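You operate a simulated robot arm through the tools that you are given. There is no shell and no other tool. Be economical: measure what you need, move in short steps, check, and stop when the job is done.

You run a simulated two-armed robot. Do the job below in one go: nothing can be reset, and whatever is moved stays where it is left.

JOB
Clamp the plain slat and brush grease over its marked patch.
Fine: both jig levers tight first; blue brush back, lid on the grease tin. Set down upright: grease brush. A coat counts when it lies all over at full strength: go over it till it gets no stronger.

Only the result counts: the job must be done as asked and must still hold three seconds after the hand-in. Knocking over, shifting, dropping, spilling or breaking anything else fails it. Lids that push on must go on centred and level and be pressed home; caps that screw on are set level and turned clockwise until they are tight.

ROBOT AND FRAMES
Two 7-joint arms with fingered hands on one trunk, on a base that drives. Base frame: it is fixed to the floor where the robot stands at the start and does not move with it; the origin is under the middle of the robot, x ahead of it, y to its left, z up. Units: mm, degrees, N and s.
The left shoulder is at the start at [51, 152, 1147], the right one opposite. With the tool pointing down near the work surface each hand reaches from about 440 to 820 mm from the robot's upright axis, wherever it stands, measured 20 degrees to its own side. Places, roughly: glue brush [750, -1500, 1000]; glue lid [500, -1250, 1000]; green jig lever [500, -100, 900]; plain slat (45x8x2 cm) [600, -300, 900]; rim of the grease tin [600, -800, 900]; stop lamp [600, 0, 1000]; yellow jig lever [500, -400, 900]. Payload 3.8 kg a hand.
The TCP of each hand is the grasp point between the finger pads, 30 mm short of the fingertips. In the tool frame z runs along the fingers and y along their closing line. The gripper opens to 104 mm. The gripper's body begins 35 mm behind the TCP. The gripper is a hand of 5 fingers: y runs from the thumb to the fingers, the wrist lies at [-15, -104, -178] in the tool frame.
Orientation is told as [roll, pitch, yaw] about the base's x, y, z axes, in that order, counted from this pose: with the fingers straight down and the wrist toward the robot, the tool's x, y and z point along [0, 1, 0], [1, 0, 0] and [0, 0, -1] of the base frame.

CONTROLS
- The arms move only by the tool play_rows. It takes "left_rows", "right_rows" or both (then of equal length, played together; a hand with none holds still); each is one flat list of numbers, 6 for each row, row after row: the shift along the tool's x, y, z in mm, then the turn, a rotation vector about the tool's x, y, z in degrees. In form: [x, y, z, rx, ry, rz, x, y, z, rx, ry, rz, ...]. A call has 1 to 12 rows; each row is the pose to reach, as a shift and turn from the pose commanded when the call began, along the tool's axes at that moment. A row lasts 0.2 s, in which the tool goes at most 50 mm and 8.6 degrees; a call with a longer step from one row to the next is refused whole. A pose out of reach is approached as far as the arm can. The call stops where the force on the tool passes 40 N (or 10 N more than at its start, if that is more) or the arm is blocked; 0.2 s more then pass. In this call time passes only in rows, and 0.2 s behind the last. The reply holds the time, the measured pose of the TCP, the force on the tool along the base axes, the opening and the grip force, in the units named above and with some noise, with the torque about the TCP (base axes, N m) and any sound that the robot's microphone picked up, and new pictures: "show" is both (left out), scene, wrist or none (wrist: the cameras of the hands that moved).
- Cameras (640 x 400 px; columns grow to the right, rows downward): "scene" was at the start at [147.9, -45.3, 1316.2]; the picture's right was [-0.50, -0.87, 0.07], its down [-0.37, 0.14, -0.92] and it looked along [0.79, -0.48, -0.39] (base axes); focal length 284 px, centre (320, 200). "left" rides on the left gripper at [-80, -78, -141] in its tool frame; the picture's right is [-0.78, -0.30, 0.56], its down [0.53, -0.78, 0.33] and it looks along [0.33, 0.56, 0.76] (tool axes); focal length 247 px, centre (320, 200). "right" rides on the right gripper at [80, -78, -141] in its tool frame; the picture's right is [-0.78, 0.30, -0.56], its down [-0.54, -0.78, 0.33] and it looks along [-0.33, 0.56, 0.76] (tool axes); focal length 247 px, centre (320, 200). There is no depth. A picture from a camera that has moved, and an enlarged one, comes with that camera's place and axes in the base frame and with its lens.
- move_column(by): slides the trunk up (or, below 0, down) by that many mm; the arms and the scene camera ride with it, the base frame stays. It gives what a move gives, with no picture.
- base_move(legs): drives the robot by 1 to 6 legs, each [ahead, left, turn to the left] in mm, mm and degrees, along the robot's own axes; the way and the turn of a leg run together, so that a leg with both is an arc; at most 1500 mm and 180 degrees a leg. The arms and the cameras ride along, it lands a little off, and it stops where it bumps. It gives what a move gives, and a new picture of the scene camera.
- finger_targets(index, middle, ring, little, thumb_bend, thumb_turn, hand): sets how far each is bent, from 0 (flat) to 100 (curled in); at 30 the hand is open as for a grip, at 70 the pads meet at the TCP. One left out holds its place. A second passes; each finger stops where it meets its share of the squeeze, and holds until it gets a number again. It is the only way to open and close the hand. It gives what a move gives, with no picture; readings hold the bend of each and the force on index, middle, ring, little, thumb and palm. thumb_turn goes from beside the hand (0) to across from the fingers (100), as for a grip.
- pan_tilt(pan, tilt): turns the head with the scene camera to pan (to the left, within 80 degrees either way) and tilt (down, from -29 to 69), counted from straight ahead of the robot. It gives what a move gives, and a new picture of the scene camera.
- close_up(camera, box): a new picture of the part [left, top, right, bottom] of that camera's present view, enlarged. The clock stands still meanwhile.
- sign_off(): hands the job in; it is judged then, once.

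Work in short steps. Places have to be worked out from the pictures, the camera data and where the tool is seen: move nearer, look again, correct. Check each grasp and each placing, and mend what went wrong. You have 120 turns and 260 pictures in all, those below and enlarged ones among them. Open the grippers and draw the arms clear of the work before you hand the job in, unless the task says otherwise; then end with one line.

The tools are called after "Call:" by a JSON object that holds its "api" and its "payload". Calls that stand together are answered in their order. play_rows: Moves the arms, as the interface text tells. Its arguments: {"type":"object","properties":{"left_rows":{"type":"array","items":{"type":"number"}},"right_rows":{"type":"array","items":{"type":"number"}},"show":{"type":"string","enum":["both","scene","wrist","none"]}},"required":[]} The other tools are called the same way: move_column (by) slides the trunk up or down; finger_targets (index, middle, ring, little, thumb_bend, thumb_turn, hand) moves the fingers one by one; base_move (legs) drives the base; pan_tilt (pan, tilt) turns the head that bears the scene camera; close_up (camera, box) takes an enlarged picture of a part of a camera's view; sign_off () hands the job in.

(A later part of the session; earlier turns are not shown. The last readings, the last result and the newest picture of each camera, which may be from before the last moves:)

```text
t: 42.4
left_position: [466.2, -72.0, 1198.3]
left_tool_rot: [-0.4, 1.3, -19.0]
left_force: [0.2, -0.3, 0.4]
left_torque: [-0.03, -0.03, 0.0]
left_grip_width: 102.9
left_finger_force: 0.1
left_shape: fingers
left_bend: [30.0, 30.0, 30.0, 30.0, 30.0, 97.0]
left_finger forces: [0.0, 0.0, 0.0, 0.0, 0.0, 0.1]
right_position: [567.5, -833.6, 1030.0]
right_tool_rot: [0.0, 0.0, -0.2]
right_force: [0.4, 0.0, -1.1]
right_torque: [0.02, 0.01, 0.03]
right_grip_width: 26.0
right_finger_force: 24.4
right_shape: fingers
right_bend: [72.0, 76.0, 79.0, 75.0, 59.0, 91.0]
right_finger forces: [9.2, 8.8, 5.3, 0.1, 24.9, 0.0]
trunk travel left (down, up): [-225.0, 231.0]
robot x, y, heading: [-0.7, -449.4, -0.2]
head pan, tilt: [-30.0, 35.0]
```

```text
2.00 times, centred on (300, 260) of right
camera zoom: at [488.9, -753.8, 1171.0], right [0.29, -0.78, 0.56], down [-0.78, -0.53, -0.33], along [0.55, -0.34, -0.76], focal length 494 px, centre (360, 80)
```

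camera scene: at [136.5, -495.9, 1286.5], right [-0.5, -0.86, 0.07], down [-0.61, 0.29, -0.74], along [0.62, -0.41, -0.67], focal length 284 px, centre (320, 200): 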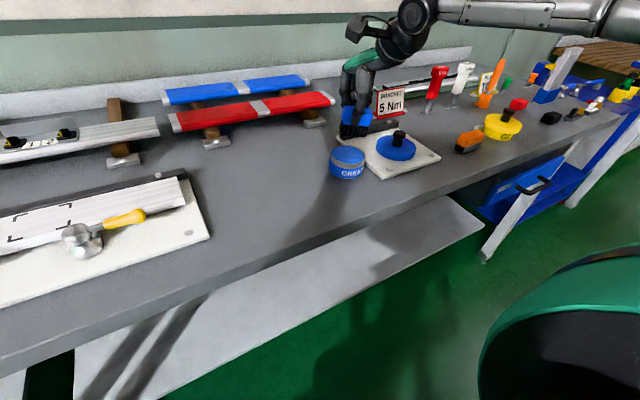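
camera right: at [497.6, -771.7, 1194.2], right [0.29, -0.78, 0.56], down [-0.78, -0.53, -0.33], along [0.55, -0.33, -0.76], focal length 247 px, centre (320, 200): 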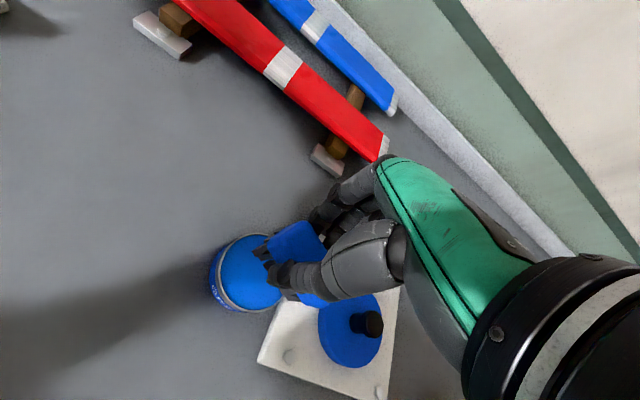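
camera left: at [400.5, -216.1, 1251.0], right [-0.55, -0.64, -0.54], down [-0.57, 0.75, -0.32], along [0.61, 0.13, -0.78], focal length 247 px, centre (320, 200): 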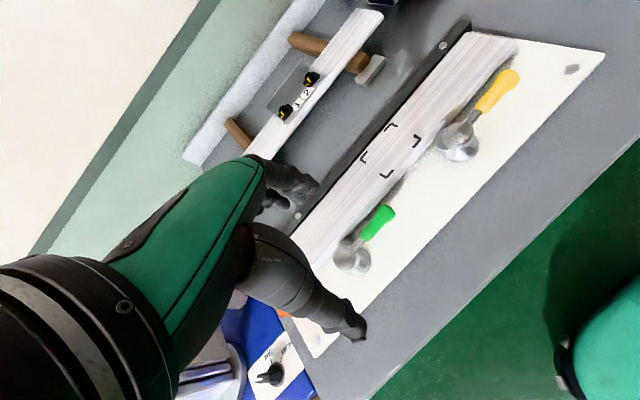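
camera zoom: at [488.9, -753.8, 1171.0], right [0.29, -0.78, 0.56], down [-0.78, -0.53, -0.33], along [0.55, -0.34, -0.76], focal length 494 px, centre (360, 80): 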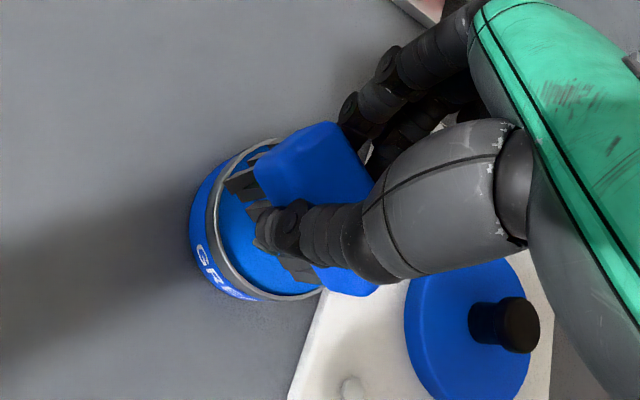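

The bristles are nearly over the tin; a correction of about +5 x, -3 y, and lower 14 mm more.

Call:
{"api": "play_rows", "payload": {"right_rows": [-3, 5, 0, 0, 0, 0, -3, 5, 14, 0, 0, 0], "show": "none"}}

Call:
{"api": "close_up", "payload": {"camera": "scene", "box": [300, 100, 420, 200]}}

Call:
{"api": "close_up", "payload": {"camera": "right", "box": [200, 160, 400, 360]}}

```text
t: 43.0
left_position: [467.4, -71.4, 1198.6]
left_tool_rot: [-0.3, 1.3, -19.0]
left_force: [0.0, -0.4, -0.5]
left_torque: [0.01, -0.03, 0.0]
left_grip_width: 103.0
left_finger_force: 0.0
left_shape: fingers
left_bend: [30.0, 30.0, 30.0, 30.0, 30.0, 97.0]
left_finger forces: [0.1, 0.0, 0.0, 0.0, 0.0, 0.0]
right_position: [572.6, -836.0, 1016.6]
right_tool_rot: [-0.1, 0.0, -0.3]
right_force: [-0.2, 0.7, -1.4]
right_torque: [0.03, -0.06, 0.02]
right_grip_width: 25.8
right_finger_force: 24.4
right_shape: fingers
right_bend: [72.0, 76.0, 79.0, 75.0, 59.0, 91.0]
right_finger forces: [9.4, 8.8, 5.3, 0.1, 24.9, 0.1]
trunk travel left (down, up): [-225.0, 231.0]
robot x, y, heading: [-1.2, -453.8, -0.4]
head pan, tilt: [-30.0, 35.0]
```

```text
4.00 times, centred on (360, 150) of scene
camera zoom: at [136.7, -495.3, 1286.5], right [-0.5, -0.86, 0.07], down [-0.61, 0.29, -0.74], along [0.62, -0.41, -0.67], focal length 1136 px, centre (160, 400)
```

zoom: 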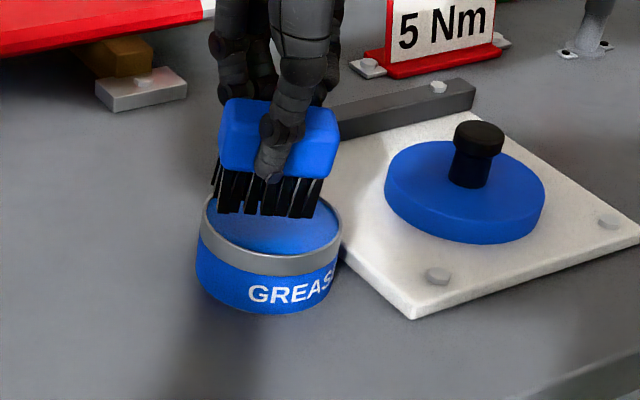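

```text
2.00 times, centred on (300, 260) of right
camera zoom: at [494.6, -757.3, 1156.7], right [0.29, -0.78, 0.56], down [-0.78, -0.53, -0.33], along [0.55, -0.34, -0.76], focal length 494 px, centre (360, 80)
```

zoom: 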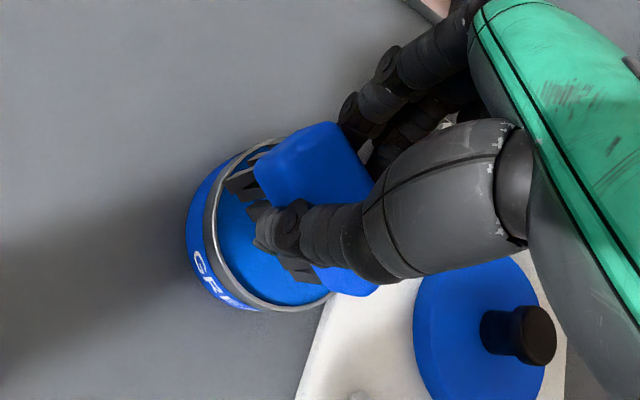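

Alignment is good (3 mm more to the right). I lower in small steps to dip the bristles into the grease.

Call:
{"api": "play_rows", "payload": {"right_rows": [-3, 0, 8, 0, 0, 0, -3, 0, 16, 0, 0, 0, -3, 0, 22, 0, 0, 0, -3, 0, 28, 0, 0, 0], "show": "none"}}

Call:
{"api": "close_up", "payload": {"camera": "scene", "box": [300, 100, 420, 200]}}

Call:
{"api": "close_up", "payload": {"camera": "right", "box": [200, 160, 400, 360]}}

```text
t: 44.0
left_position: [463.3, -68.6, 1200.3]
left_tool_rot: [-0.4, 1.1, -18.9]
left_force: [0.5, 0.0, -0.2]
left_torque: [-0.02, 0.01, 0.01]
left_grip_width: 102.8
left_finger_force: 0.1
left_shape: fingers
left_bend: [30.0, 30.0, 30.0, 30.0, 30.0, 97.0]
left_finger forces: [0.1, 0.0, 0.0, 0.1, 0.0, 0.0]
right_position: [571.7, -836.6, 996.3]
right_tool_rot: [-0.1, -1.0, 0.0]
right_force: [5.3, -3.9, 34.6]
right_torque: [0.0, 0.62, 0.12]
right_grip_width: 25.9
right_finger_force: 34.1
right_shape: fingers
right_bend: [72.0, 77.0, 80.0, 75.0, 59.0, 90.0]
right_finger forces: [9.5, 13.6, 10.7, 0.0, 33.8, 0.0]
trunk travel left (down, up): [-225.0, 231.0]
robot x, y, heading: [-0.9, -450.4, -0.1]
head pan, tilt: [-30.0, 35.0]
```

```text
4.00 times, centred on (360, 150) of scene
camera zoom: at [132.4, -492.8, 1287.7], right [-0.5, -0.86, 0.07], down [-0.6, 0.29, -0.74], along [0.62, -0.41, -0.66], focal length 1136 px, centre (160, 400)
```

zoom: 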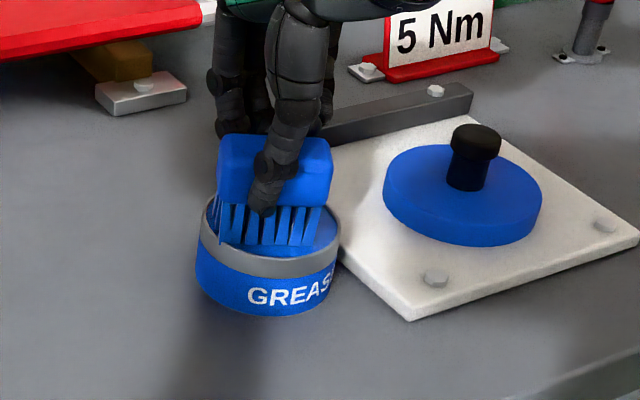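

```text
2.00 times, centred on (300, 260) of right
camera zoom: at [491.7, -758.0, 1136.4], right [0.28, -0.78, 0.56], down [-0.77, -0.53, -0.35], along [0.57, -0.34, -0.75], focal length 494 px, centre (360, 80)
```

zoom: 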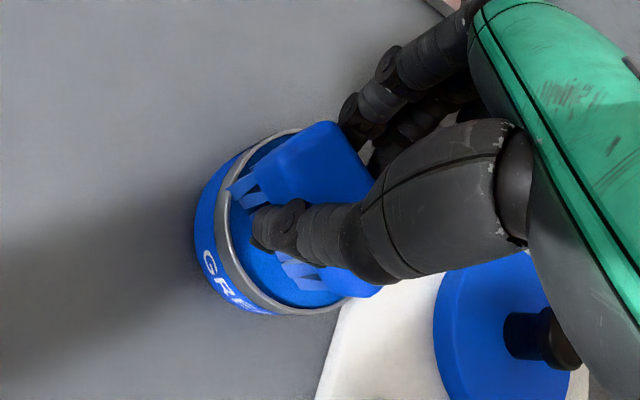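

The bristles are blue with grease, with 35 N upward — enough. I lift straight out.

Call:
{"api": "play_rows", "payload": {"right_rows": [0, 0, -12, 0, 0, 0, 0, 0, -40, 0, 0, 0, 0, 0, -80, 0, 0, 0], "show": "both"}}

Call:
{"api": "close_up", "payload": {"camera": "scene", "box": [290, 60, 440, 200]}}

```text
t: 44.8
left_position: [465.2, -70.3, 1197.2]
left_tool_rot: [-0.4, 1.2, -18.9]
left_force: [0.2, -0.1, 0.7]
left_torque: [-0.03, -0.02, -0.01]
left_grip_width: 102.8
left_finger_force: 0.1
left_shape: fingers
left_bend: [30.0, 30.0, 30.0, 30.0, 30.0, 97.0]
left_finger forces: [0.1, 0.0, 0.0, 0.1, 0.0, 0.1]
right_position: [569.2, -836.2, 1068.2]
right_tool_rot: [0.0, 0.2, -0.2]
right_force: [-0.1, -0.1, -1.5]
right_torque: [-0.02, -0.04, 0.04]
right_grip_width: 25.9
right_finger_force: 23.3
right_shape: fingers
right_bend: [72.0, 76.0, 79.0, 75.0, 60.0, 90.0]
right_finger forces: [9.5, 8.1, 4.8, 0.1, 24.9, 0.0]
trunk travel left (down, up): [-225.0, 231.0]
robot x, y, heading: [-1.0, -456.0, 0.1]
head pan, tilt: [-30.0, 35.0]
camera scene: at [135.2, -493.8, 1286.7], right [-0.5, -0.86, 0.07], down [-0.61, 0.29, -0.74], along [0.62, -0.41, -0.67], focal length 284 px, centre (320, 200)
camera right: at [492.2, -756.9, 1209.5], right [0.3, -0.78, 0.56], down [-0.78, -0.53, -0.33], along [0.55, -0.34, -0.76], focal length 247 px, centre (320, 200)
```

scene: 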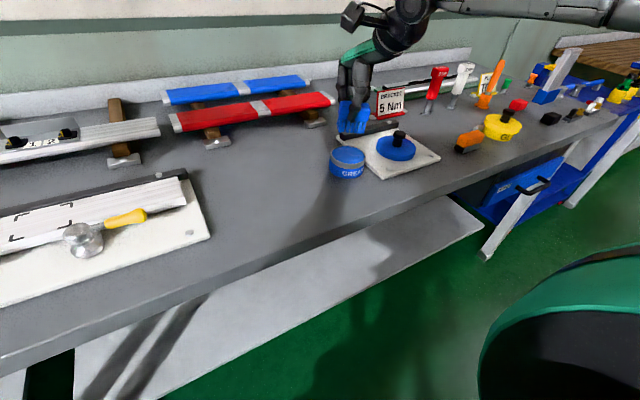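
right: 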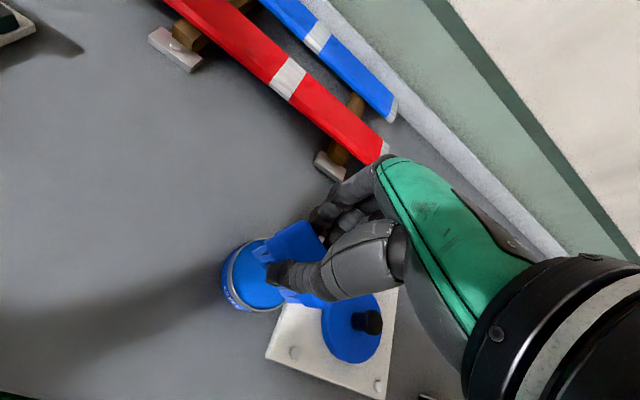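

```text
2.86 times, centred on (365, 130) of scene
camera zoom: at [135.2, -493.8, 1286.7], right [-0.5, -0.86, 0.07], down [-0.61, 0.29, -0.74], along [0.62, -0.41, -0.67], focal length 811 px, centre (191, 400)
```

zoom: 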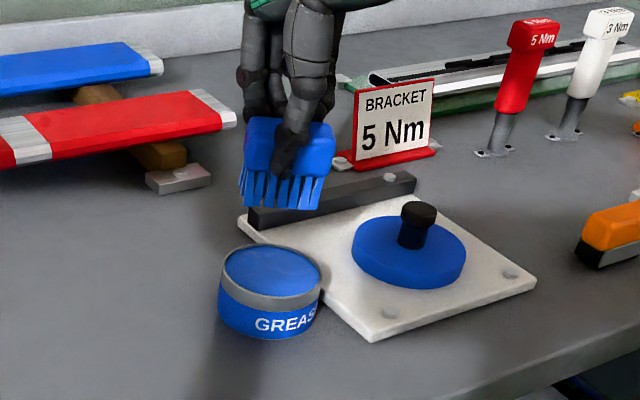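

The brush is loaded. I carry it at z≈1068 toward the slat, to about [600,-400].

Call:
{"api": "play_rows", "payload": {"right_rows": [45, 3, 0, 0, 0, 0, 90, 6, 0, 0, 0, 0, 135, 9, 0, 0, 0, 0, 180, 12, 0, 0, 0, 0, 225, 15, 0, 0, 0, 0, 270, 18, 0, 0, 0, 0, 315, 21, 0, 0, 0, 0, 360, 24, 0, 0, 0, 0, 400, 27, 0, 0, 0, 0, 436, 30, 0, 0, 0, 0], "show": "none"}}

Call:
{"api": "pan_tilt", "payload": {"pan": 10, "tilt": 42}}

Call:
{"api": "close_up", "payload": {"camera": "right", "box": [0, 0, 640, 400]}}

```text
t: 47.0
left_position: [468.5, -71.4, 1197.9]
left_tool_rot: [-0.3, 1.2, -19.0]
left_force: [-0.9, -0.3, -0.4]
left_torque: [0.02, -0.01, 0.02]
left_grip_width: 102.6
left_finger_force: 0.1
left_shape: fingers
left_bend: [30.0, 30.0, 30.0, 30.0, 30.0, 97.0]
left_finger forces: [0.1, 0.0, 0.0, 0.0, 0.0, 0.0]
right_position: [590.8, -527.1, 1067.6]
right_tool_rot: [0.0, 0.1, -0.1]
right_force: [0.2, -0.9, -0.1]
right_torque: [-0.03, 0.0, 0.02]
right_grip_width: 25.9
right_finger_force: 23.2
right_shape: fingers
right_bend: [72.0, 76.0, 79.0, 75.0, 60.0, 90.0]
right_finger forces: [9.0, 8.1, 4.7, 0.1, 24.0, 0.1]
right hand out of reach, approached as far as the arm can: row 7, 8, 9, 10
trunk travel left (down, up): [-225.0, 231.0]
robot x, y, heading: [-3.6, -454.8, 0.2]
head pan, tilt: [-30.0, 35.0]
```

```text
t: 48.1
left_position: [466.8, -71.1, 1198.1]
left_tool_rot: [-0.4, 1.3, -19.0]
left_force: [0.4, -0.1, -0.2]
left_torque: [-0.01, -0.01, 0.0]
left_grip_width: 103.0
left_finger_force: 0.0
left_shape: fingers
left_bend: [30.0, 30.0, 30.0, 30.0, 30.0, 97.0]
left_finger forces: [0.1, 0.1, 0.1, 0.0, 0.0, 0.0]
right_position: [589.3, -528.2, 1066.5]
right_tool_rot: [0.0, 0.0, -0.3]
right_force: [0.4, 0.6, -1.5]
right_torque: [0.0, 0.03, -0.01]
right_grip_width: 25.8
right_finger_force: 22.8
right_shape: fingers
right_bend: [72.0, 76.0, 79.0, 75.0, 60.0, 90.0]
right_finger forces: [9.0, 8.2, 4.8, 0.1, 24.0, 0.1]
trunk travel left (down, up): [-225.0, 231.0]
robot x, y, heading: [-2.9, -452.5, -0.2]
head pan, tilt: [10.0, 42.0]
camera scene: at [141.3, -436.4, 1275.3], right [0.17, -0.99, -0.02], down [-0.76, -0.11, -0.64], along [0.63, 0.13, -0.77], focal length 284 px, centre (320, 200)
```

scene: 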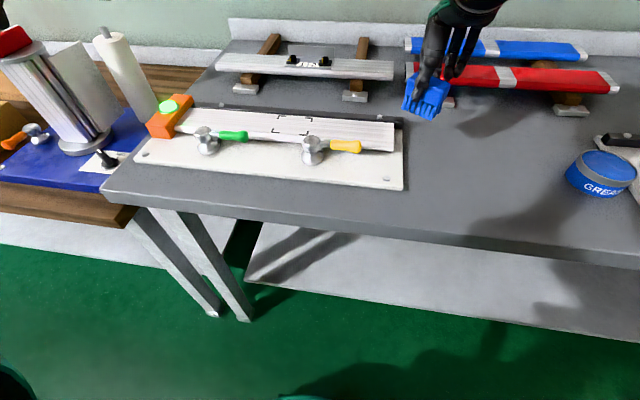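

```text
1.00 times, centred on (320, 200) of right (not enlarged: the box is as wide or as high as the picture)
camera zoom: at [512.2, -448.5, 1208.4], right [0.29, -0.78, 0.56], down [-0.78, -0.53, -0.33], along [0.55, -0.34, -0.76], focal length 247 px, centre (320, 200)
```

zoom: 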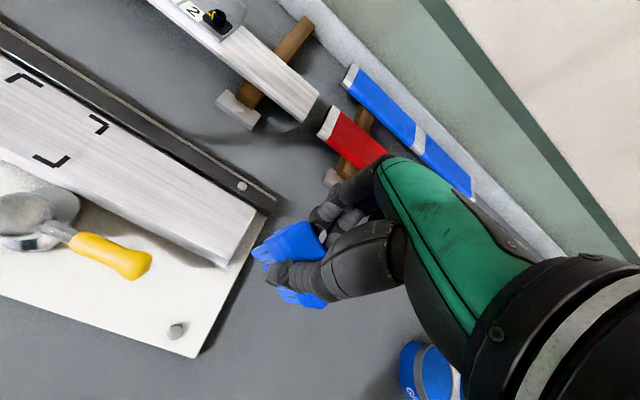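

The right arm cannot cross that far, so I pull the left hand in and up, then drive the base 350 mm left so the patch is on the right hand's side.

Call:
{"api": "play_rows", "payload": {"left_rows": [-40, 12, -20, 0, 0, 0, -80, 24, -40, 0, 0, 0, -120, 36, -50, 0, 0, 0, -142, 49, -50, 0, 0, 0], "show": "none"}}

Call:
{"api": "base_move", "payload": {"legs": [[0, 350, 0]]}}

```text
t: 49.3
left_position: [509.5, -160.1, 1241.7]
left_tool_rot: [-6.3, 0.6, -17.2]
left_force: [0.6, -0.2, 0.2]
left_torque: [-0.02, -0.03, 0.04]
left_grip_width: 103.0
left_finger_force: 0.0
left_shape: fingers
left_bend: [30.0, 30.0, 30.0, 30.0, 30.0, 97.0]
left_finger forces: [0.1, 0.1, 0.0, 0.0, 0.0, 0.0]
left hand out of reach, approached as far as the arm can: row 2, 3, 4
right_position: [588.8, -527.8, 1067.1]
right_tool_rot: [0.0, 0.0, -0.2]
right_force: [0.5, 0.1, -1.1]
right_torque: [0.0, -0.01, 0.0]
right_grip_width: 25.9
right_finger_force: 23.2
right_shape: fingers
right_bend: [72.0, 76.0, 79.0, 75.0, 60.0, 90.0]
right_finger forces: [9.1, 8.1, 4.7, 0.1, 24.0, 0.0]
trunk travel left (down, up): [-225.0, 231.0]
robot x, y, heading: [-1.0, -456.4, -0.3]
head pan, tilt: [10.0, 42.0]
stopped in row 4 (left hand): the arm was blocked; the commanded pose is now the measured one
```

```text
t: 51.6
left_position: [509.8, 205.5, 1243.4]
left_tool_rot: [-6.2, 0.4, -16.9]
left_force: [-0.5, 0.6, 0.2]
left_torque: [0.01, -0.01, 0.01]
left_grip_width: 103.1
left_finger_force: 0.1
left_shape: fingers
left_bend: [30.0, 30.0, 30.0, 30.0, 30.0, 97.0]
left_finger forces: [0.1, 0.0, 0.0, 0.0, 0.0, 0.1]
right_position: [591.0, -164.2, 1066.8]
right_tool_rot: [0.0, -0.1, 0.1]
right_force: [-0.6, 0.4, -0.6]
right_torque: [0.05, -0.02, -0.01]
right_grip_width: 25.9
right_finger_force: 22.6
right_shape: fingers
right_bend: [72.0, 76.0, 79.0, 75.0, 60.0, 90.0]
right_finger forces: [9.0, 8.1, 4.7, 0.1, 23.9, 0.1]
trunk travel left (down, up): [-225.0, 231.0]
robot x, y, heading: [-3.5, -93.0, 0.2]
head pan, tilt: [10.0, 42.0]
camera scene: at [140.5, -43.6, 1294.0], right [0.49, -0.87, -0.07], down [-0.55, -0.25, -0.8], along [0.67, 0.43, -0.6], focal length 284 px, centre (320, 200)
```

scene: 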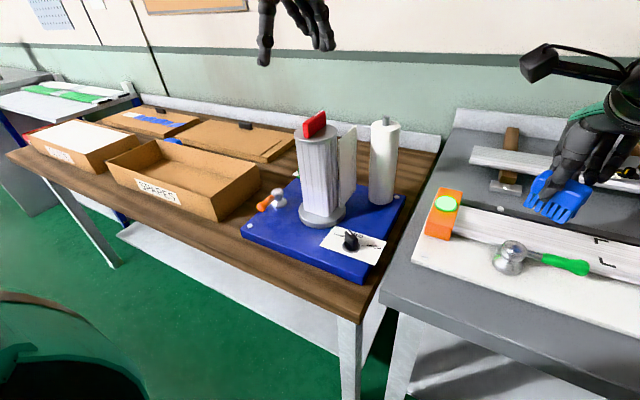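

Now I look at the patch with the head, and move the brush over toward it at height.

Call:
{"api": "play_rows", "payload": {"right_rows": [-40, 8, 0, 0, 0, 0, -80, 16, 0, 0, 0, 0, -126, 24, 0, 0, 0, 0], "show": "none"}}

Call:
{"api": "pan_tilt", "payload": {"pan": -20, "tilt": 42}}

Call:
{"api": "close_up", "payload": {"camera": "right", "box": [160, 160, 420, 380]}}

Call:
{"api": "close_up", "payload": {"camera": "scene", "box": [220, 60, 420, 200]}}

```text
t: 52.4
left_position: [508.5, 205.0, 1241.2]
left_tool_rot: [-6.4, 0.4, -16.8]
left_force: [-0.5, -0.4, 0.7]
left_torque: [0.0, -0.03, 0.01]
left_grip_width: 103.0
left_finger_force: 0.1
left_shape: fingers
left_bend: [30.0, 30.0, 30.0, 30.0, 30.0, 97.0]
left_finger forces: [0.0, 0.1, 0.0, 0.1, 0.1, 0.1]
right_position: [615.1, -289.9, 1067.2]
right_tool_rot: [0.1, 0.1, 0.1]
right_force: [0.3, 0.2, -1.1]
right_torque: [0.01, 0.0, -0.02]
right_grip_width: 25.8
right_finger_force: 22.7
right_shape: fingers
right_bend: [72.0, 76.0, 79.0, 75.0, 60.0, 90.0]
right_finger forces: [9.0, 8.1, 4.7, 0.0, 23.6, 0.0]
trunk travel left (down, up): [-225.0, 231.0]
robot x, y, heading: [-4.7, -92.6, 0.0]
head pan, tilt: [10.0, 42.0]
```

```text
t: 53.4
left_position: [509.6, 206.0, 1241.6]
left_tool_rot: [-6.6, 0.4, -16.8]
left_force: [0.3, -0.1, -0.6]
left_torque: [-0.02, -0.02, 0.01]
left_grip_width: 102.8
left_finger_force: 0.0
left_shape: fingers
left_bend: [30.0, 30.0, 30.0, 30.0, 30.0, 97.0]
left_finger forces: [0.1, 0.0, 0.0, 0.0, 0.0, 0.0]
right_position: [615.1, -288.7, 1066.7]
right_tool_rot: [0.0, 0.0, 0.2]
right_force: [-0.9, -0.6, -0.7]
right_torque: [-0.02, -0.04, -0.01]
right_grip_width: 25.6
right_finger_force: 22.6
right_shape: fingers
right_bend: [72.0, 76.0, 79.0, 75.0, 60.0, 90.0]
right_finger forces: [9.1, 8.0, 4.6, 0.1, 23.7, 0.1]
trunk travel left (down, up): [-225.0, 231.0]
robot x, y, heading: [-2.0, -91.1, 0.2]
head pan, tilt: [-20.0, 42.0]
camera scene: at [139.8, -43.3, 1292.2], right [0.49, -0.87, -0.07], down [-0.57, -0.26, -0.78], along [0.66, 0.42, -0.62], focal length 284 px, centre (320, 200)
```

scene: 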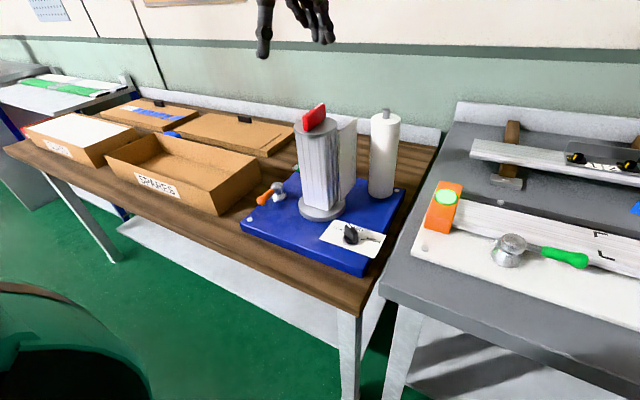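

```text
1.82 times, centred on (290, 270) of right
camera zoom: at [537.4, -209.9, 1207.7], right [0.3, -0.78, 0.56], down [-0.78, -0.54, -0.33], along [0.56, -0.33, -0.76], focal length 449 px, centre (374, 73)
```

zoom: 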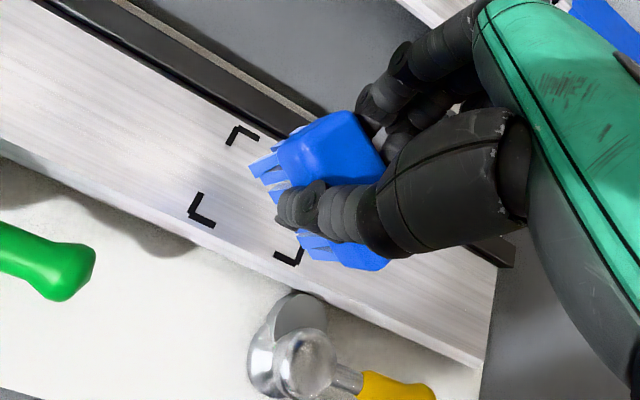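

```text
2.86 times, centred on (320, 130) of scene
camera zoom: at [139.8, -43.3, 1292.2], right [0.49, -0.87, -0.07], down [-0.57, -0.26, -0.78], along [0.66, 0.42, -0.62], focal length 811 px, centre (320, 400)
```

zoom: 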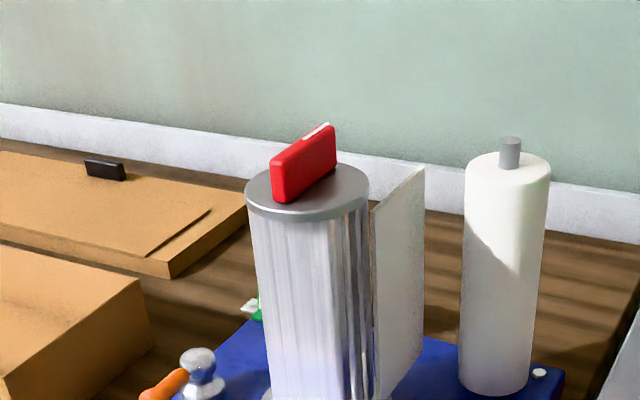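

The head camera seems held by the left upper arm; I ease the left arm outward. From the wrist view the patch spans about x 588–646, y -255…-331; the brush bottom is about [-8,-4] from the TCP. I lower the brush above the patch's left near part.

Call:
{"api": "play_rows", "payload": {"left_rows": [40, -10, 10, 0, 0, 0, 80, -20, 20, 0, 0, 0, 110, -30, 30, 0, 0, 0], "right_rows": [6, -3, 20, 0, 0, 0, 12, -5, 45, 0, 0, 0, 12, -5, 62, 0, 0, 0], "show": "none"}}

Call:
{"api": "pan_tilt", "payload": {"pan": -22, "tilt": 42}}

Call:
{"api": "close_up", "payload": {"camera": "right", "box": [160, 160, 420, 380]}}

```text
t: 54.2
left_position: [513.0, 315.7, 1203.6]
left_tool_rot: [-6.3, 0.2, -16.9]
left_force: [0.7, -0.3, -1.0]
left_torque: [0.01, -0.02, -0.01]
left_grip_width: 103.1
left_finger_force: 0.0
left_shape: fingers
left_bend: [30.0, 30.0, 30.0, 30.0, 30.0, 97.0]
left_finger forces: [0.1, 0.0, 0.0, 0.0, 0.0, 0.0]
right_position: [610.6, -277.6, 1005.5]
right_tool_rot: [0.0, 0.0, 0.1]
right_force: [0.3, 0.5, -0.9]
right_torque: [-0.02, -0.02, -0.01]
right_grip_width: 26.0
right_finger_force: 22.4
right_shape: fingers
right_bend: [72.0, 76.0, 79.0, 75.0, 60.0, 90.0]
right_finger forces: [9.0, 8.1, 4.6, 0.0, 23.6, 0.0]
trunk travel left (down, up): [-225.0, 231.0]
robot x, y, heading: [-1.1, -87.5, 0.2]
head pan, tilt: [-20.0, 42.0]
```

```text
t: 54.8
left_position: [511.3, 314.1, 1201.7]
left_tool_rot: [-6.4, 0.4, -16.9]
left_force: [0.0, 0.0, -1.2]
left_torque: [0.01, 0.02, -0.04]
left_grip_width: 102.9
left_finger_force: 0.1
left_shape: fingers
left_bend: [30.0, 30.0, 30.0, 30.0, 30.0, 97.0]
left_finger forces: [0.0, 0.0, 0.1, 0.0, 0.1, 0.1]
right_position: [610.9, -276.8, 1005.0]
right_tool_rot: [-0.1, 0.1, 0.1]
right_force: [0.1, 0.5, -0.7]
right_torque: [-0.05, 0.0, 0.03]
right_grip_width: 25.7
right_finger_force: 22.8
right_shape: fingers
right_bend: [72.0, 76.0, 79.0, 75.0, 60.0, 90.0]
right_finger forces: [9.0, 8.1, 4.7, 0.0, 23.7, 0.0]
trunk travel left (down, up): [-225.0, 231.0]
robot x, y, heading: [-1.4, -90.3, 0.0]
head pan, tilt: [-22.0, 42.0]
camera scene: at [137.0, -119.0, 1275.9], right [-0.37, -0.93, 0.05], down [-0.72, 0.25, -0.65], along [0.59, -0.28, -0.76], focal length 284 px, centre (320, 200)
```

scene: 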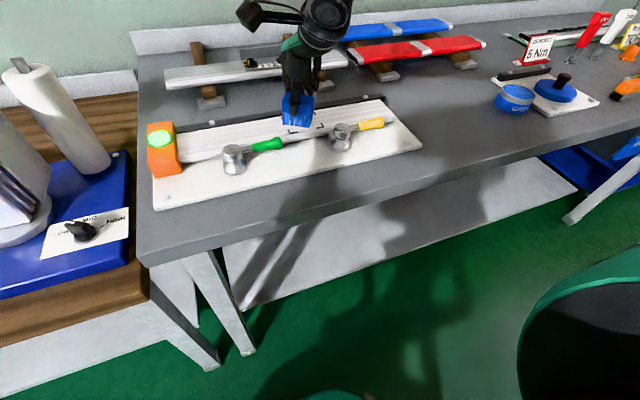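

```text
1.82 times, centred on (290, 270) of right
camera zoom: at [531.8, -198.5, 1147.0], right [0.3, -0.78, 0.56], down [-0.78, -0.54, -0.33], along [0.56, -0.33, -0.76], focal length 449 px, centre (374, 73)
```

zoom: 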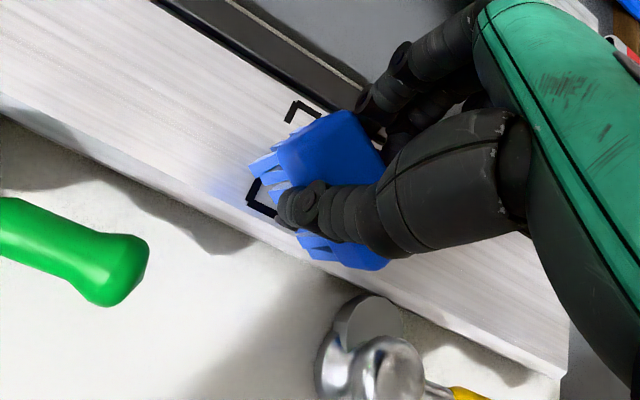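

Patch corners confirmed (x 586–646, y -257…-331) and the bristles are above its left near corner. I lower to contact.

Call:
{"api": "play_rows", "payload": {"right_rows": [0, 0, 5, 0, 0, 0, 0, 0, 9, 0, 0, 0, 0, 0, 12, 0, 0, 0], "show": "none"}}

Call:
{"api": "close_up", "payload": {"camera": "scene", "box": [230, 60, 400, 180]}}

```text
t: 55.6
left_position: [512.7, 313.9, 1203.5]
left_tool_rot: [-6.3, 0.4, -17.0]
left_force: [-0.7, 0.6, -0.4]
left_torque: [0.0, 0.0, -0.05]
left_grip_width: 103.1
left_finger_force: 0.0
left_shape: fingers
left_bend: [30.0, 30.0, 30.0, 30.0, 30.0, 97.0]
left_finger forces: [0.0, 0.0, 0.0, 0.0, 0.0, 0.0]
right_position: [610.0, -277.0, 994.1]
right_tool_rot: [0.0, -0.1, 0.1]
right_force: [0.1, 0.2, -1.6]
right_torque: [0.01, -0.03, 0.03]
right_grip_width: 25.8
right_finger_force: 23.2
right_shape: fingers
right_bend: [72.0, 76.0, 79.0, 75.0, 60.0, 90.0]
right_finger forces: [9.0, 8.1, 4.6, 0.0, 23.6, 0.0]
trunk travel left (down, up): [-225.0, 231.0]
robot x, y, heading: [1.4, -90.8, 0.2]
head pan, tilt: [-22.0, 42.0]
```

```text
3.33 times, centred on (315, 120) of scene
camera zoom: at [136.9, -119.0, 1276.0], right [-0.37, -0.93, 0.05], down [-0.72, 0.25, -0.65], along [0.59, -0.28, -0.76], focal length 946 px, centre (337, 467)
```

zoom: 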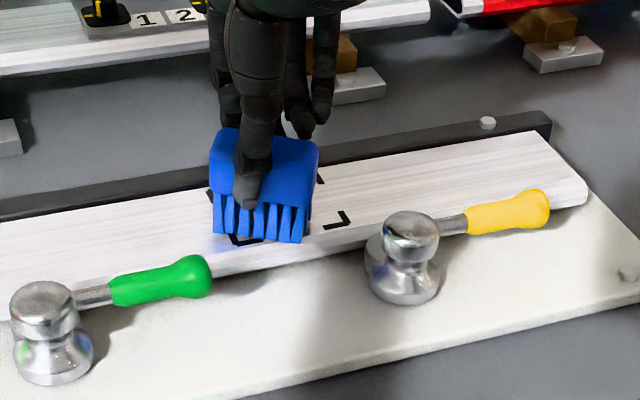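

No contact yet at 994; a few millimetres lower.

Call:
{"api": "play_rows", "payload": {"right_rows": [0, 0, 4, 0, 0, 0, 0, 0, 7, 0, 0, 0, 0, 0, 10, 0, 0, 0], "show": "none"}}

```text
t: 56.4
left_position: [509.4, 313.9, 1203.7]
left_tool_rot: [-6.2, 0.2, -16.9]
left_force: [0.1, -0.2, -0.9]
left_torque: [-0.02, -0.01, 0.02]
left_grip_width: 103.3
left_finger_force: 0.0
left_shape: fingers
left_bend: [30.0, 30.0, 30.0, 30.0, 30.0, 97.0]
left_finger forces: [0.1, 0.1, 0.1, 0.0, 0.0, 0.0]
right_position: [610.1, -276.7, 990.2]
right_tool_rot: [0.1, -0.6, 0.2]
right_force: [6.4, -2.3, 25.4]
right_torque: [-0.04, 0.4, 0.06]
right_grip_width: 26.1
right_finger_force: 30.8
right_shape: fingers
right_bend: [73.0, 77.0, 80.0, 75.0, 60.0, 90.0]
right_finger forces: [9.9, 13.2, 8.7, 0.1, 30.3, 0.0]
trunk travel left (down, up): [-225.0, 231.0]
robot x, y, heading: [-3.1, -90.9, -0.0]
head pan, tilt: [-22.0, 42.0]
```

Contact at about z 991 with 25 N; I ease 4 mm and sweep across the patch.

Call:
{"api": "play_rows", "payload": {"right_rows": [0, 0, -4, 0, 0, 0, 0, 12, -4, 0, 0, 0, 0, 24, -4, 0, 0, 0, 0, 36, -4, 0, 0, 0, -12, 36, -4, 0, 0, 0, -23, 36, -4, 0, 0, 0, -23, 24, -4, 0, 0, 0, -23, 12, -4, 0, 0, 0, -23, 0, -4, 0, 0, 0, -11, 0, -4, 0, 0, 0, 0, 0, -4, 0, 0, 0], "show": "wrist"}}

Call:
{"api": "close_up", "payload": {"camera": "scene", "box": [230, 60, 400, 180]}}

```text
t: 58.8
left_position: [509.4, 314.5, 1202.5]
left_tool_rot: [-6.3, 0.3, -16.8]
left_force: [-0.2, -1.0, 0.1]
left_torque: [0.0, -0.02, -0.02]
left_grip_width: 102.9
left_finger_force: 0.0
left_shape: fingers
left_bend: [30.0, 30.0, 30.0, 30.0, 30.0, 97.0]
left_finger forces: [0.0, 0.1, 0.0, 0.0, 0.1, 0.0]
right_position: [607.3, -277.4, 989.0]
right_tool_rot: [0.0, 0.1, 0.0]
right_force: [0.2, -3.7, 10.7]
right_torque: [-0.01, 0.3, 0.07]
right_grip_width: 25.7
right_finger_force: 26.5
right_shape: fingers
right_bend: [73.0, 76.0, 79.0, 75.0, 60.0, 90.0]
right_finger forces: [9.1, 9.6, 7.1, 0.0, 26.6, 0.0]
trunk travel left (down, up): [-225.0, 231.0]
robot x, y, heading: [-3.3, -85.3, -0.1]
head pan, tilt: [-22.0, 42.0]
camera right: at [529.9, -197.8, 1129.1], right [0.3, -0.78, 0.56], down [-0.78, -0.54, -0.33], along [0.56, -0.33, -0.76], focal length 247 px, centre (320, 200)
```

right: 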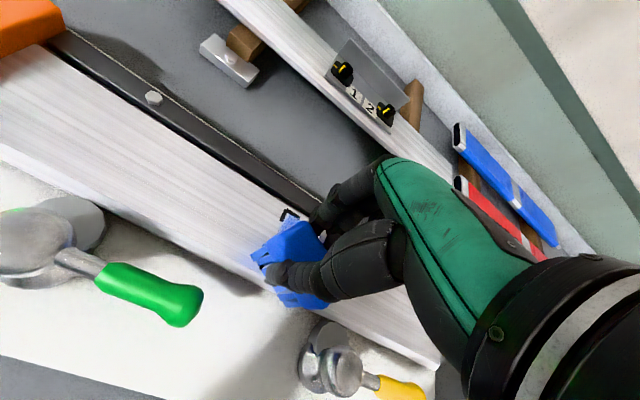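

```text
3.33 times, centred on (315, 120) of scene
camera zoom: at [135.4, -118.7, 1276.2], right [-0.37, -0.93, 0.05], down [-0.72, 0.25, -0.65], along [0.59, -0.28, -0.76], focal length 946 px, centre (337, 467)
```

zoom: 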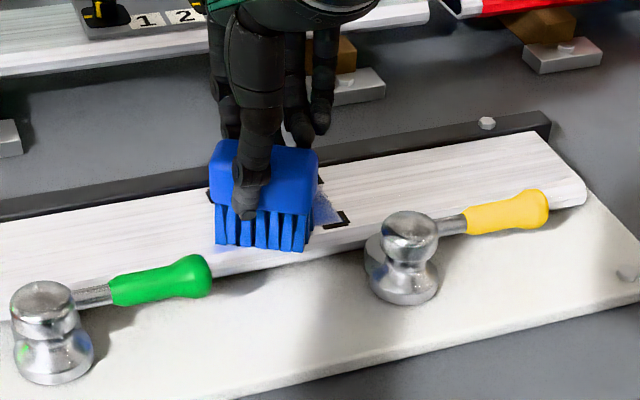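

Grease is going on. I lift the brush aside to inspect the coat.

Call:
{"api": "play_rows", "payload": {"right_rows": [0, 0, -30, 0, 0, 0, -40, 0, -50, 0, 0, 0, -85, 0, -50, 0, 0, 0, -130, 0, -50, 0, 0, 0], "show": "wrist"}}

Call:
{"api": "close_up", "payload": {"camera": "scene", "box": [240, 70, 380, 170]}}

Call:
{"api": "close_up", "payload": {"camera": "right", "box": [60, 80, 300, 300]}}

```text
t: 59.8
left_position: [510.6, 312.7, 1203.0]
left_tool_rot: [-6.2, 0.4, -16.8]
left_force: [0.3, 0.5, -0.1]
left_torque: [0.03, 0.02, 0.02]
left_grip_width: 103.2
left_finger_force: 0.1
left_shape: fingers
left_bend: [30.0, 30.0, 30.0, 30.0, 30.0, 97.0]
left_finger forces: [0.0, 0.0, 0.0, 0.1, 0.0, 0.1]
right_position: [611.0, -409.4, 1041.0]
right_tool_rot: [0.1, 0.1, 0.2]
right_force: [0.0, 0.7, -1.2]
right_torque: [0.02, -0.05, 0.02]
right_grip_width: 25.6
right_finger_force: 23.6
right_shape: fingers
right_bend: [73.0, 76.0, 79.0, 75.0, 60.0, 90.0]
right_finger forces: [9.8, 8.5, 4.5, 0.1, 23.7, 0.0]
trunk travel left (down, up): [-225.0, 231.0]
robot x, y, heading: [-6.4, -91.1, 0.1]
head pan, tilt: [-22.0, 42.0]
camera right: at [532.9, -330.5, 1182.0], right [0.3, -0.78, 0.56], down [-0.78, -0.54, -0.33], along [0.56, -0.33, -0.76], focal length 247 px, centre (320, 200)
```

right: 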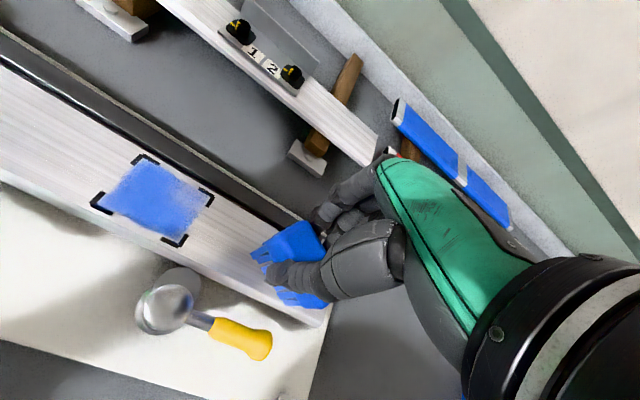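

```text
4.00 times, centred on (310, 120) of scene
camera zoom: at [136.7, -120.1, 1275.9], right [-0.37, -0.93, 0.05], down [-0.72, 0.25, -0.65], along [0.59, -0.28, -0.76], focal length 1136 px, centre (360, 520)
```

zoom: 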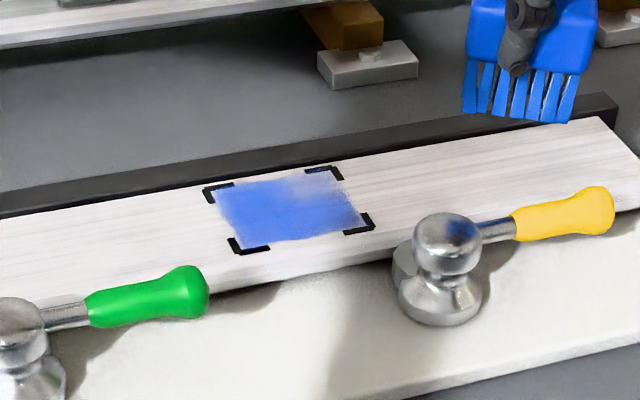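

```text
1.82 times, centred on (180, 190) of right
camera zoom: at [532.9, -330.5, 1182.0], right [0.3, -0.78, 0.56], down [-0.78, -0.54, -0.33], along [0.56, -0.33, -0.76], focal length 449 px, centre (574, 218)
```

zoom: 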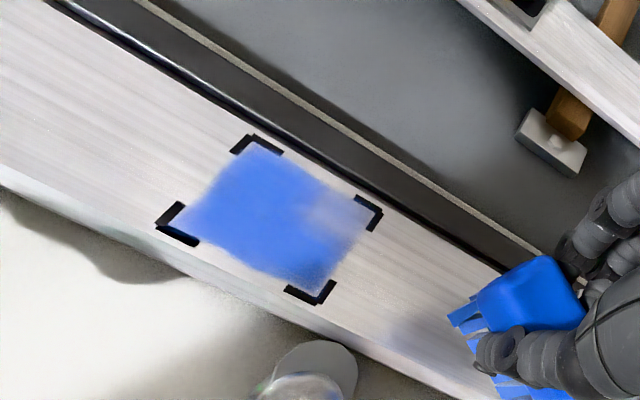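

Good start: coverage fills the brackets but is weak at the right far corner and edges. I go over it again with a slightly wider range.

Call:
{"api": "play_rows", "payload": {"right_rows": [45, -2, 0, 0, 0, 0, 90, -4, 0, 0, 0, 0, 135, -5, 20, 0, 0, 0, 135, -5, 44, 0, 0, 0, 135, -5, 51, 0, 0, 0, 135, 8, 51, 0, 0, 0, 135, 20, 51, 0, 0, 0, 135, 30, 51, 0, 0, 0, 135, 38, 51, 0, 0, 0, 120, 38, 51, 0, 0, 0, 110, 38, 51, 0, 0, 0, 99, 38, 51, 0, 0, 0], "show": "none"}}

Call:
{"api": "play_rows", "payload": {"right_rows": [0, -12, 0, 0, 0, 0, 0, -24, 0, 0, 0, 0, 0, -36, 0, 0, 0, 0, 0, -43, 0, 0, 0, 0, 9, -43, 0, 0, 0, 0, 18, -43, 0, 0, 0, 0, 18, -30, 0, 0, 0, 0, 18, -17, 0, 0, 0, 0, 18, -5, 0, 0, 0, 0, 18, 0, 0, 0, 0, 0, 9, 0, 0, 0, 0, 0, -2, 0, 0, 0, 0, 0], "show": "none"}}

Call:
{"api": "play_rows", "payload": {"right_rows": [0, 0, -30, 0, 0, 0, -40, -20, -50, 0, 0, 0, -80, -35, -50, 0, 0, 0, -100, -35, -50, 0, 0, 0], "show": "none"}}

Call:
{"api": "close_up", "payload": {"camera": "scene", "box": [240, 70, 380, 170]}}

Call:
{"api": "close_up", "payload": {"camera": "right", "box": [60, 80, 300, 300]}}

```text
t: 62.4
left_position: [509.6, 314.9, 1204.2]
left_tool_rot: [-6.3, 0.2, -16.9]
left_force: [0.2, -0.5, -0.2]
left_torque: [-0.01, -0.02, 0.01]
left_grip_width: 103.0
left_finger_force: 0.1
left_shape: fingers
left_bend: [30.0, 30.0, 30.0, 30.0, 30.0, 97.0]
left_finger forces: [0.0, 0.0, 0.1, 0.1, 0.1, 0.1]
right_position: [645.4, -307.9, 988.5]
right_tool_rot: [0.1, -0.2, 0.1]
right_force: [-6.0, 4.5, 8.8]
right_torque: [0.19, 0.41, 0.17]
right_grip_width: 25.6
right_finger_force: 23.0
right_shape: fingers
right_bend: [73.0, 76.0, 79.0, 75.0, 59.0, 90.0]
right_finger forces: [6.1, 6.1, 5.5, 0.1, 27.5, 0.0]
trunk travel left (down, up): [-225.0, 231.0]
robot x, y, heading: [-1.4, -89.4, -0.1]
head pan, tilt: [-22.0, 42.0]
```

```text
t: 65.0
left_position: [509.5, 316.3, 1203.3]
left_tool_rot: [-6.3, 0.2, -16.9]
left_force: [0.9, -0.7, -0.3]
left_torque: [0.01, 0.0, -0.01]
left_grip_width: 102.9
left_finger_force: 0.0
left_shape: fingers
left_bend: [30.0, 30.0, 30.0, 30.0, 30.0, 97.0]
left_finger forces: [0.0, 0.0, 0.0, 0.1, 0.0, 0.0]
right_position: [646.2, -307.8, 987.3]
right_tool_rot: [-0.2, -0.1, 0.2]
right_force: [-5.1, 6.0, 10.5]
right_torque: [0.18, 0.38, 0.12]
right_grip_width: 26.1
right_finger_force: 22.8
right_shape: fingers
right_bend: [73.0, 77.0, 79.0, 75.0, 59.0, 90.0]
right_finger forces: [6.1, 6.7, 6.2, 0.0, 27.6, 0.0]
trunk travel left (down, up): [-225.0, 231.0]
robot x, y, heading: [-4.1, -89.2, 0.4]
head pan, tilt: [-22.0, 42.0]
```

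```text
t: 66.0
left_position: [513.3, 313.9, 1202.4]
left_tool_rot: [-6.2, 0.4, -16.9]
left_force: [-1.0, 0.1, 0.4]
left_torque: [0.01, 0.04, 0.01]
left_grip_width: 102.9
left_finger_force: 0.0
left_shape: fingers
left_bend: [30.0, 30.0, 30.0, 30.0, 30.0, 97.0]
left_finger forces: [0.0, 0.1, 0.0, 0.0, 0.0, 0.0]
right_position: [614.3, -409.0, 1035.4]
right_tool_rot: [0.0, 0.1, 0.1]
right_force: [0.5, -0.4, -0.7]
right_torque: [0.0, -0.02, 0.03]
right_grip_width: 25.9
right_finger_force: 23.0
right_shape: fingers
right_bend: [73.0, 76.0, 79.0, 75.0, 59.0, 90.0]
right_finger forces: [9.1, 9.3, 4.7, 0.0, 23.4, 0.1]
trunk travel left (down, up): [-225.0, 231.0]
robot x, y, heading: [-0.5, -86.9, 0.1]
head pan, tilt: [-22.0, 42.0]
```

```text
4.00 times, centred on (310, 120) of scene
camera zoom: at [137.6, -118.9, 1275.8], right [-0.37, -0.93, 0.05], down [-0.72, 0.25, -0.65], along [0.59, -0.28, -0.76], focal length 1136 px, centre (360, 520)
```

zoom: 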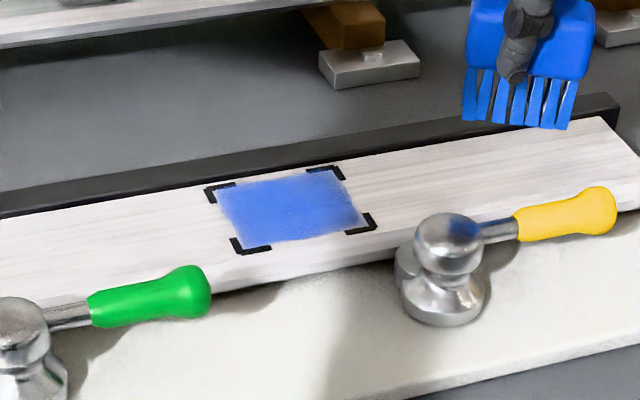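

```text
1.82 times, centred on (180, 190) of right
camera zoom: at [535.9, -330.3, 1176.8], right [0.3, -0.78, 0.56], down [-0.78, -0.54, -0.33], along [0.56, -0.33, -0.76], focal length 449 px, centre (574, 218)
```

zoom: 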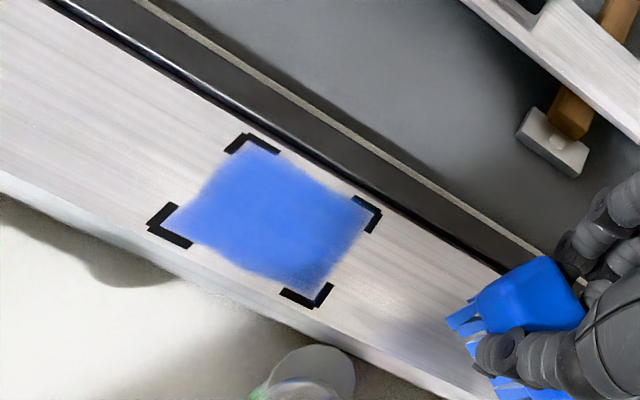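

The second pass made it fuller; edges (near and right) look a bit fainter still. Another pass, reaching a little further on the near side.

Call:
{"api": "play_rows", "payload": {"right_rows": [45, -5, 0, 0, 0, 0, 90, -10, 0, 0, 0, 0, 138, -13, 14, 0, 0, 0, 138, -13, 44, 0, 0, 0, 138, -13, 52, 0, 0, 0, 138, 0, 52, 0, 0, 0, 138, 12, 52, 0, 0, 0, 138, 24, 52, 0, 0, 0, 138, 36, 52, 0, 0, 0, 125, 36, 52, 0, 0, 0, 112, 36, 52, 0, 0, 0, 99, 36, 52, 0, 0, 0], "show": "none"}}

Call:
{"api": "play_rows", "payload": {"right_rows": [0, -12, 0, 0, 0, 0, 0, -24, 0, 0, 0, 0, 0, -36, 0, 0, 0, 0, 0, -50, 0, 0, 0, 0, 12, -50, 0, 0, 0, 0, 24, -50, 0, 0, 0, 0, 38, -50, 0, 0, 0, 0, 38, -38, 0, 0, 0, 0, 24, -38, 0, 0, 0, 0, 10, -38, 0, 0, 0, 0, -3, -38, 0, 0, 0, 0, -3, -26, 0, 0, 0, 0], "show": "none"}}

Call:
{"api": "play_rows", "payload": {"right_rows": [14, 0, 0, 0, 0, 0, 28, 0, 0, 0, 0, 0, 41, 0, 0, 0, 0, 0, 41, 12, 0, 0, 0, 0, 28, 12, 0, 0, 0, 0, 14, 12, 0, 0, 0, 0, 0, 12, 0, 0, 0, 0, 0, 24, 0, 0, 0, 0, 14, 24, 0, 0, 0, 0, 28, 24, 0, 0, 0, 0, 41, 24, 0, 0, 0, 0], "show": "none"}}

Call:
{"api": "play_rows", "payload": {"right_rows": [0, 0, -30, 0, 0, 0, -40, -10, -50, 0, 0, 0, -85, -15, -50, 0, 0, 0, -130, -20, -50, 0, 0, 0, -138, -20, -50, 0, 0, 0], "show": "none"}}

Call:
{"api": "close_up", "payload": {"camera": "scene", "box": [240, 70, 380, 170]}}

Call:
{"api": "close_up", "payload": {"camera": "right", "box": [60, 80, 300, 300]}}

```text
t: 68.6
left_position: [508.6, 316.0, 1204.1]
left_tool_rot: [-6.3, 0.1, -16.9]
left_force: [0.5, 0.3, 0.2]
left_torque: [0.0, -0.02, 0.03]
left_grip_width: 103.0
left_finger_force: 0.1
left_shape: fingers
left_bend: [30.0, 30.0, 30.0, 30.0, 30.0, 97.0]
left_finger forces: [0.1, 0.0, 0.1, 0.0, 0.0, 0.0]
right_position: [647.0, -308.0, 986.9]
right_tool_rot: [-0.1, -0.2, 0.1]
right_force: [-6.0, 7.3, 18.8]
right_torque: [0.26, 0.47, 0.13]
right_grip_width: 25.9
right_finger_force: 23.8
right_shape: fingers
right_bend: [73.0, 77.0, 80.0, 75.0, 59.0, 90.0]
right_finger forces: [6.2, 7.9, 5.5, 0.1, 27.9, 0.0]
trunk travel left (down, up): [-225.0, 231.0]
robot x, y, heading: [-2.4, -87.9, 0.1]
head pan, tilt: [-22.0, 42.0]
```

```text
t: 71.2
left_position: [509.6, 314.0, 1203.4]
left_tool_rot: [-6.3, 0.2, -16.9]
left_force: [-0.3, 0.4, -0.4]
left_torque: [-0.02, -0.04, -0.03]
left_grip_width: 103.0
left_finger_force: 0.0
left_shape: fingers
left_bend: [30.0, 30.0, 30.0, 30.0, 30.0, 97.0]
left_finger forces: [0.1, 0.0, 0.1, 0.1, 0.1, 0.0]
right_position: [620.4, -314.6, 986.7]
right_tool_rot: [0.0, -0.1, -0.1]
right_force: [-5.6, -0.3, 15.6]
right_torque: [0.08, 0.23, 0.0]
right_grip_width: 25.9
right_finger_force: 24.8
right_shape: fingers
right_bend: [73.0, 77.0, 79.0, 75.0, 60.0, 90.0]
right_finger forces: [9.7, 8.6, 4.3, 0.1, 26.6, 0.0]
trunk travel left (down, up): [-225.0, 231.0]
robot x, y, heading: [-3.4, -89.5, -0.2]
head pan, tilt: [-22.0, 42.0]
```

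```text
t: 73.6
left_position: [509.9, 314.3, 1203.2]
left_tool_rot: [-6.2, 0.3, -16.8]
left_force: [-0.2, -0.6, 0.1]
left_torque: [0.02, -0.02, 0.05]
left_grip_width: 103.0
left_finger_force: 0.1
left_shape: fingers
left_bend: [30.0, 30.0, 30.0, 30.0, 30.0, 97.0]
left_finger forces: [0.0, 0.0, 0.0, 0.1, 0.0, 0.0]
right_position: [644.1, -273.3, 985.4]
right_tool_rot: [-0.1, -0.1, 0.1]
right_force: [-1.5, -3.9, 10.6]
right_torque: [-0.06, 0.02, 0.01]
right_grip_width: 26.0
right_finger_force: 26.1
right_shape: fingers
right_bend: [73.0, 77.0, 79.0, 75.0, 60.0, 90.0]
right_finger forces: [11.5, 10.8, 4.3, 0.0, 25.4, 0.1]
trunk travel left (down, up): [-225.0, 231.0]
robot x, y, heading: [-2.2, -89.8, 0.2]
head pan, tilt: [-22.0, 42.0]
```

```text
t: 74.8
left_position: [511.0, 314.7, 1203.3]
left_tool_rot: [-6.3, 0.3, -16.8]
left_force: [0.4, 0.1, 0.3]
left_torque: [0.0, 0.04, 0.02]
left_grip_width: 102.9
left_finger_force: 0.0
left_shape: fingers
left_bend: [30.0, 30.0, 30.0, 30.0, 30.0, 97.0]
left_finger forces: [0.1, 0.0, 0.0, 0.0, 0.1, 0.0]
right_position: [627.2, -411.9, 1033.4]
right_tool_rot: [0.0, 0.0, 0.1]
right_force: [-0.6, -0.3, -0.8]
right_torque: [0.01, -0.06, -0.03]
right_grip_width: 25.6
right_finger_force: 22.9
right_shape: fingers
right_bend: [73.0, 77.0, 79.0, 75.0, 60.0, 90.0]
right_finger forces: [10.1, 8.3, 4.7, 0.0, 22.8, 0.1]
trunk travel left (down, up): [-225.0, 231.0]
robot x, y, heading: [-2.1, -90.7, 0.1]
head pan, tilt: [-22.0, 42.0]
```

```text
4.00 times, centred on (310, 120) of scene
camera zoom: at [136.7, -118.9, 1276.0], right [-0.37, -0.93, 0.05], down [-0.72, 0.25, -0.65], along [0.59, -0.28, -0.76], focal length 1136 px, centre (360, 520)
```

zoom: 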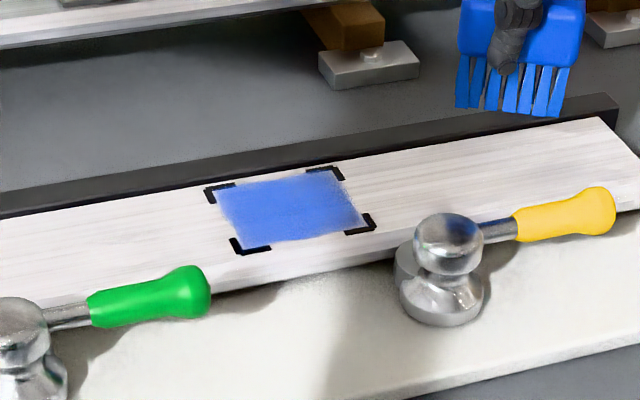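

```text
1.82 times, centred on (180, 190) of right
camera zoom: at [548.8, -332.7, 1174.5], right [0.3, -0.78, 0.56], down [-0.78, -0.54, -0.33], along [0.56, -0.33, -0.76], focal length 449 px, centre (574, 218)
```

zoom: 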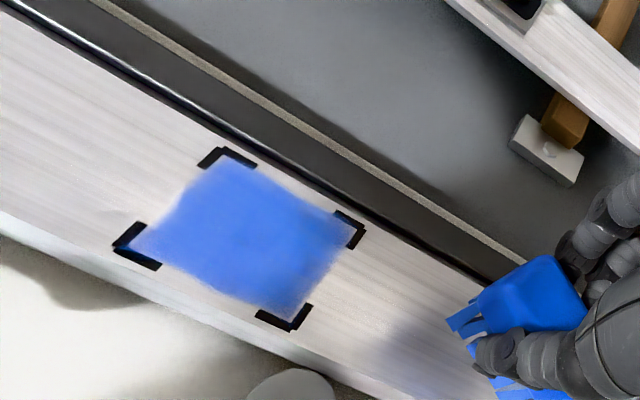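

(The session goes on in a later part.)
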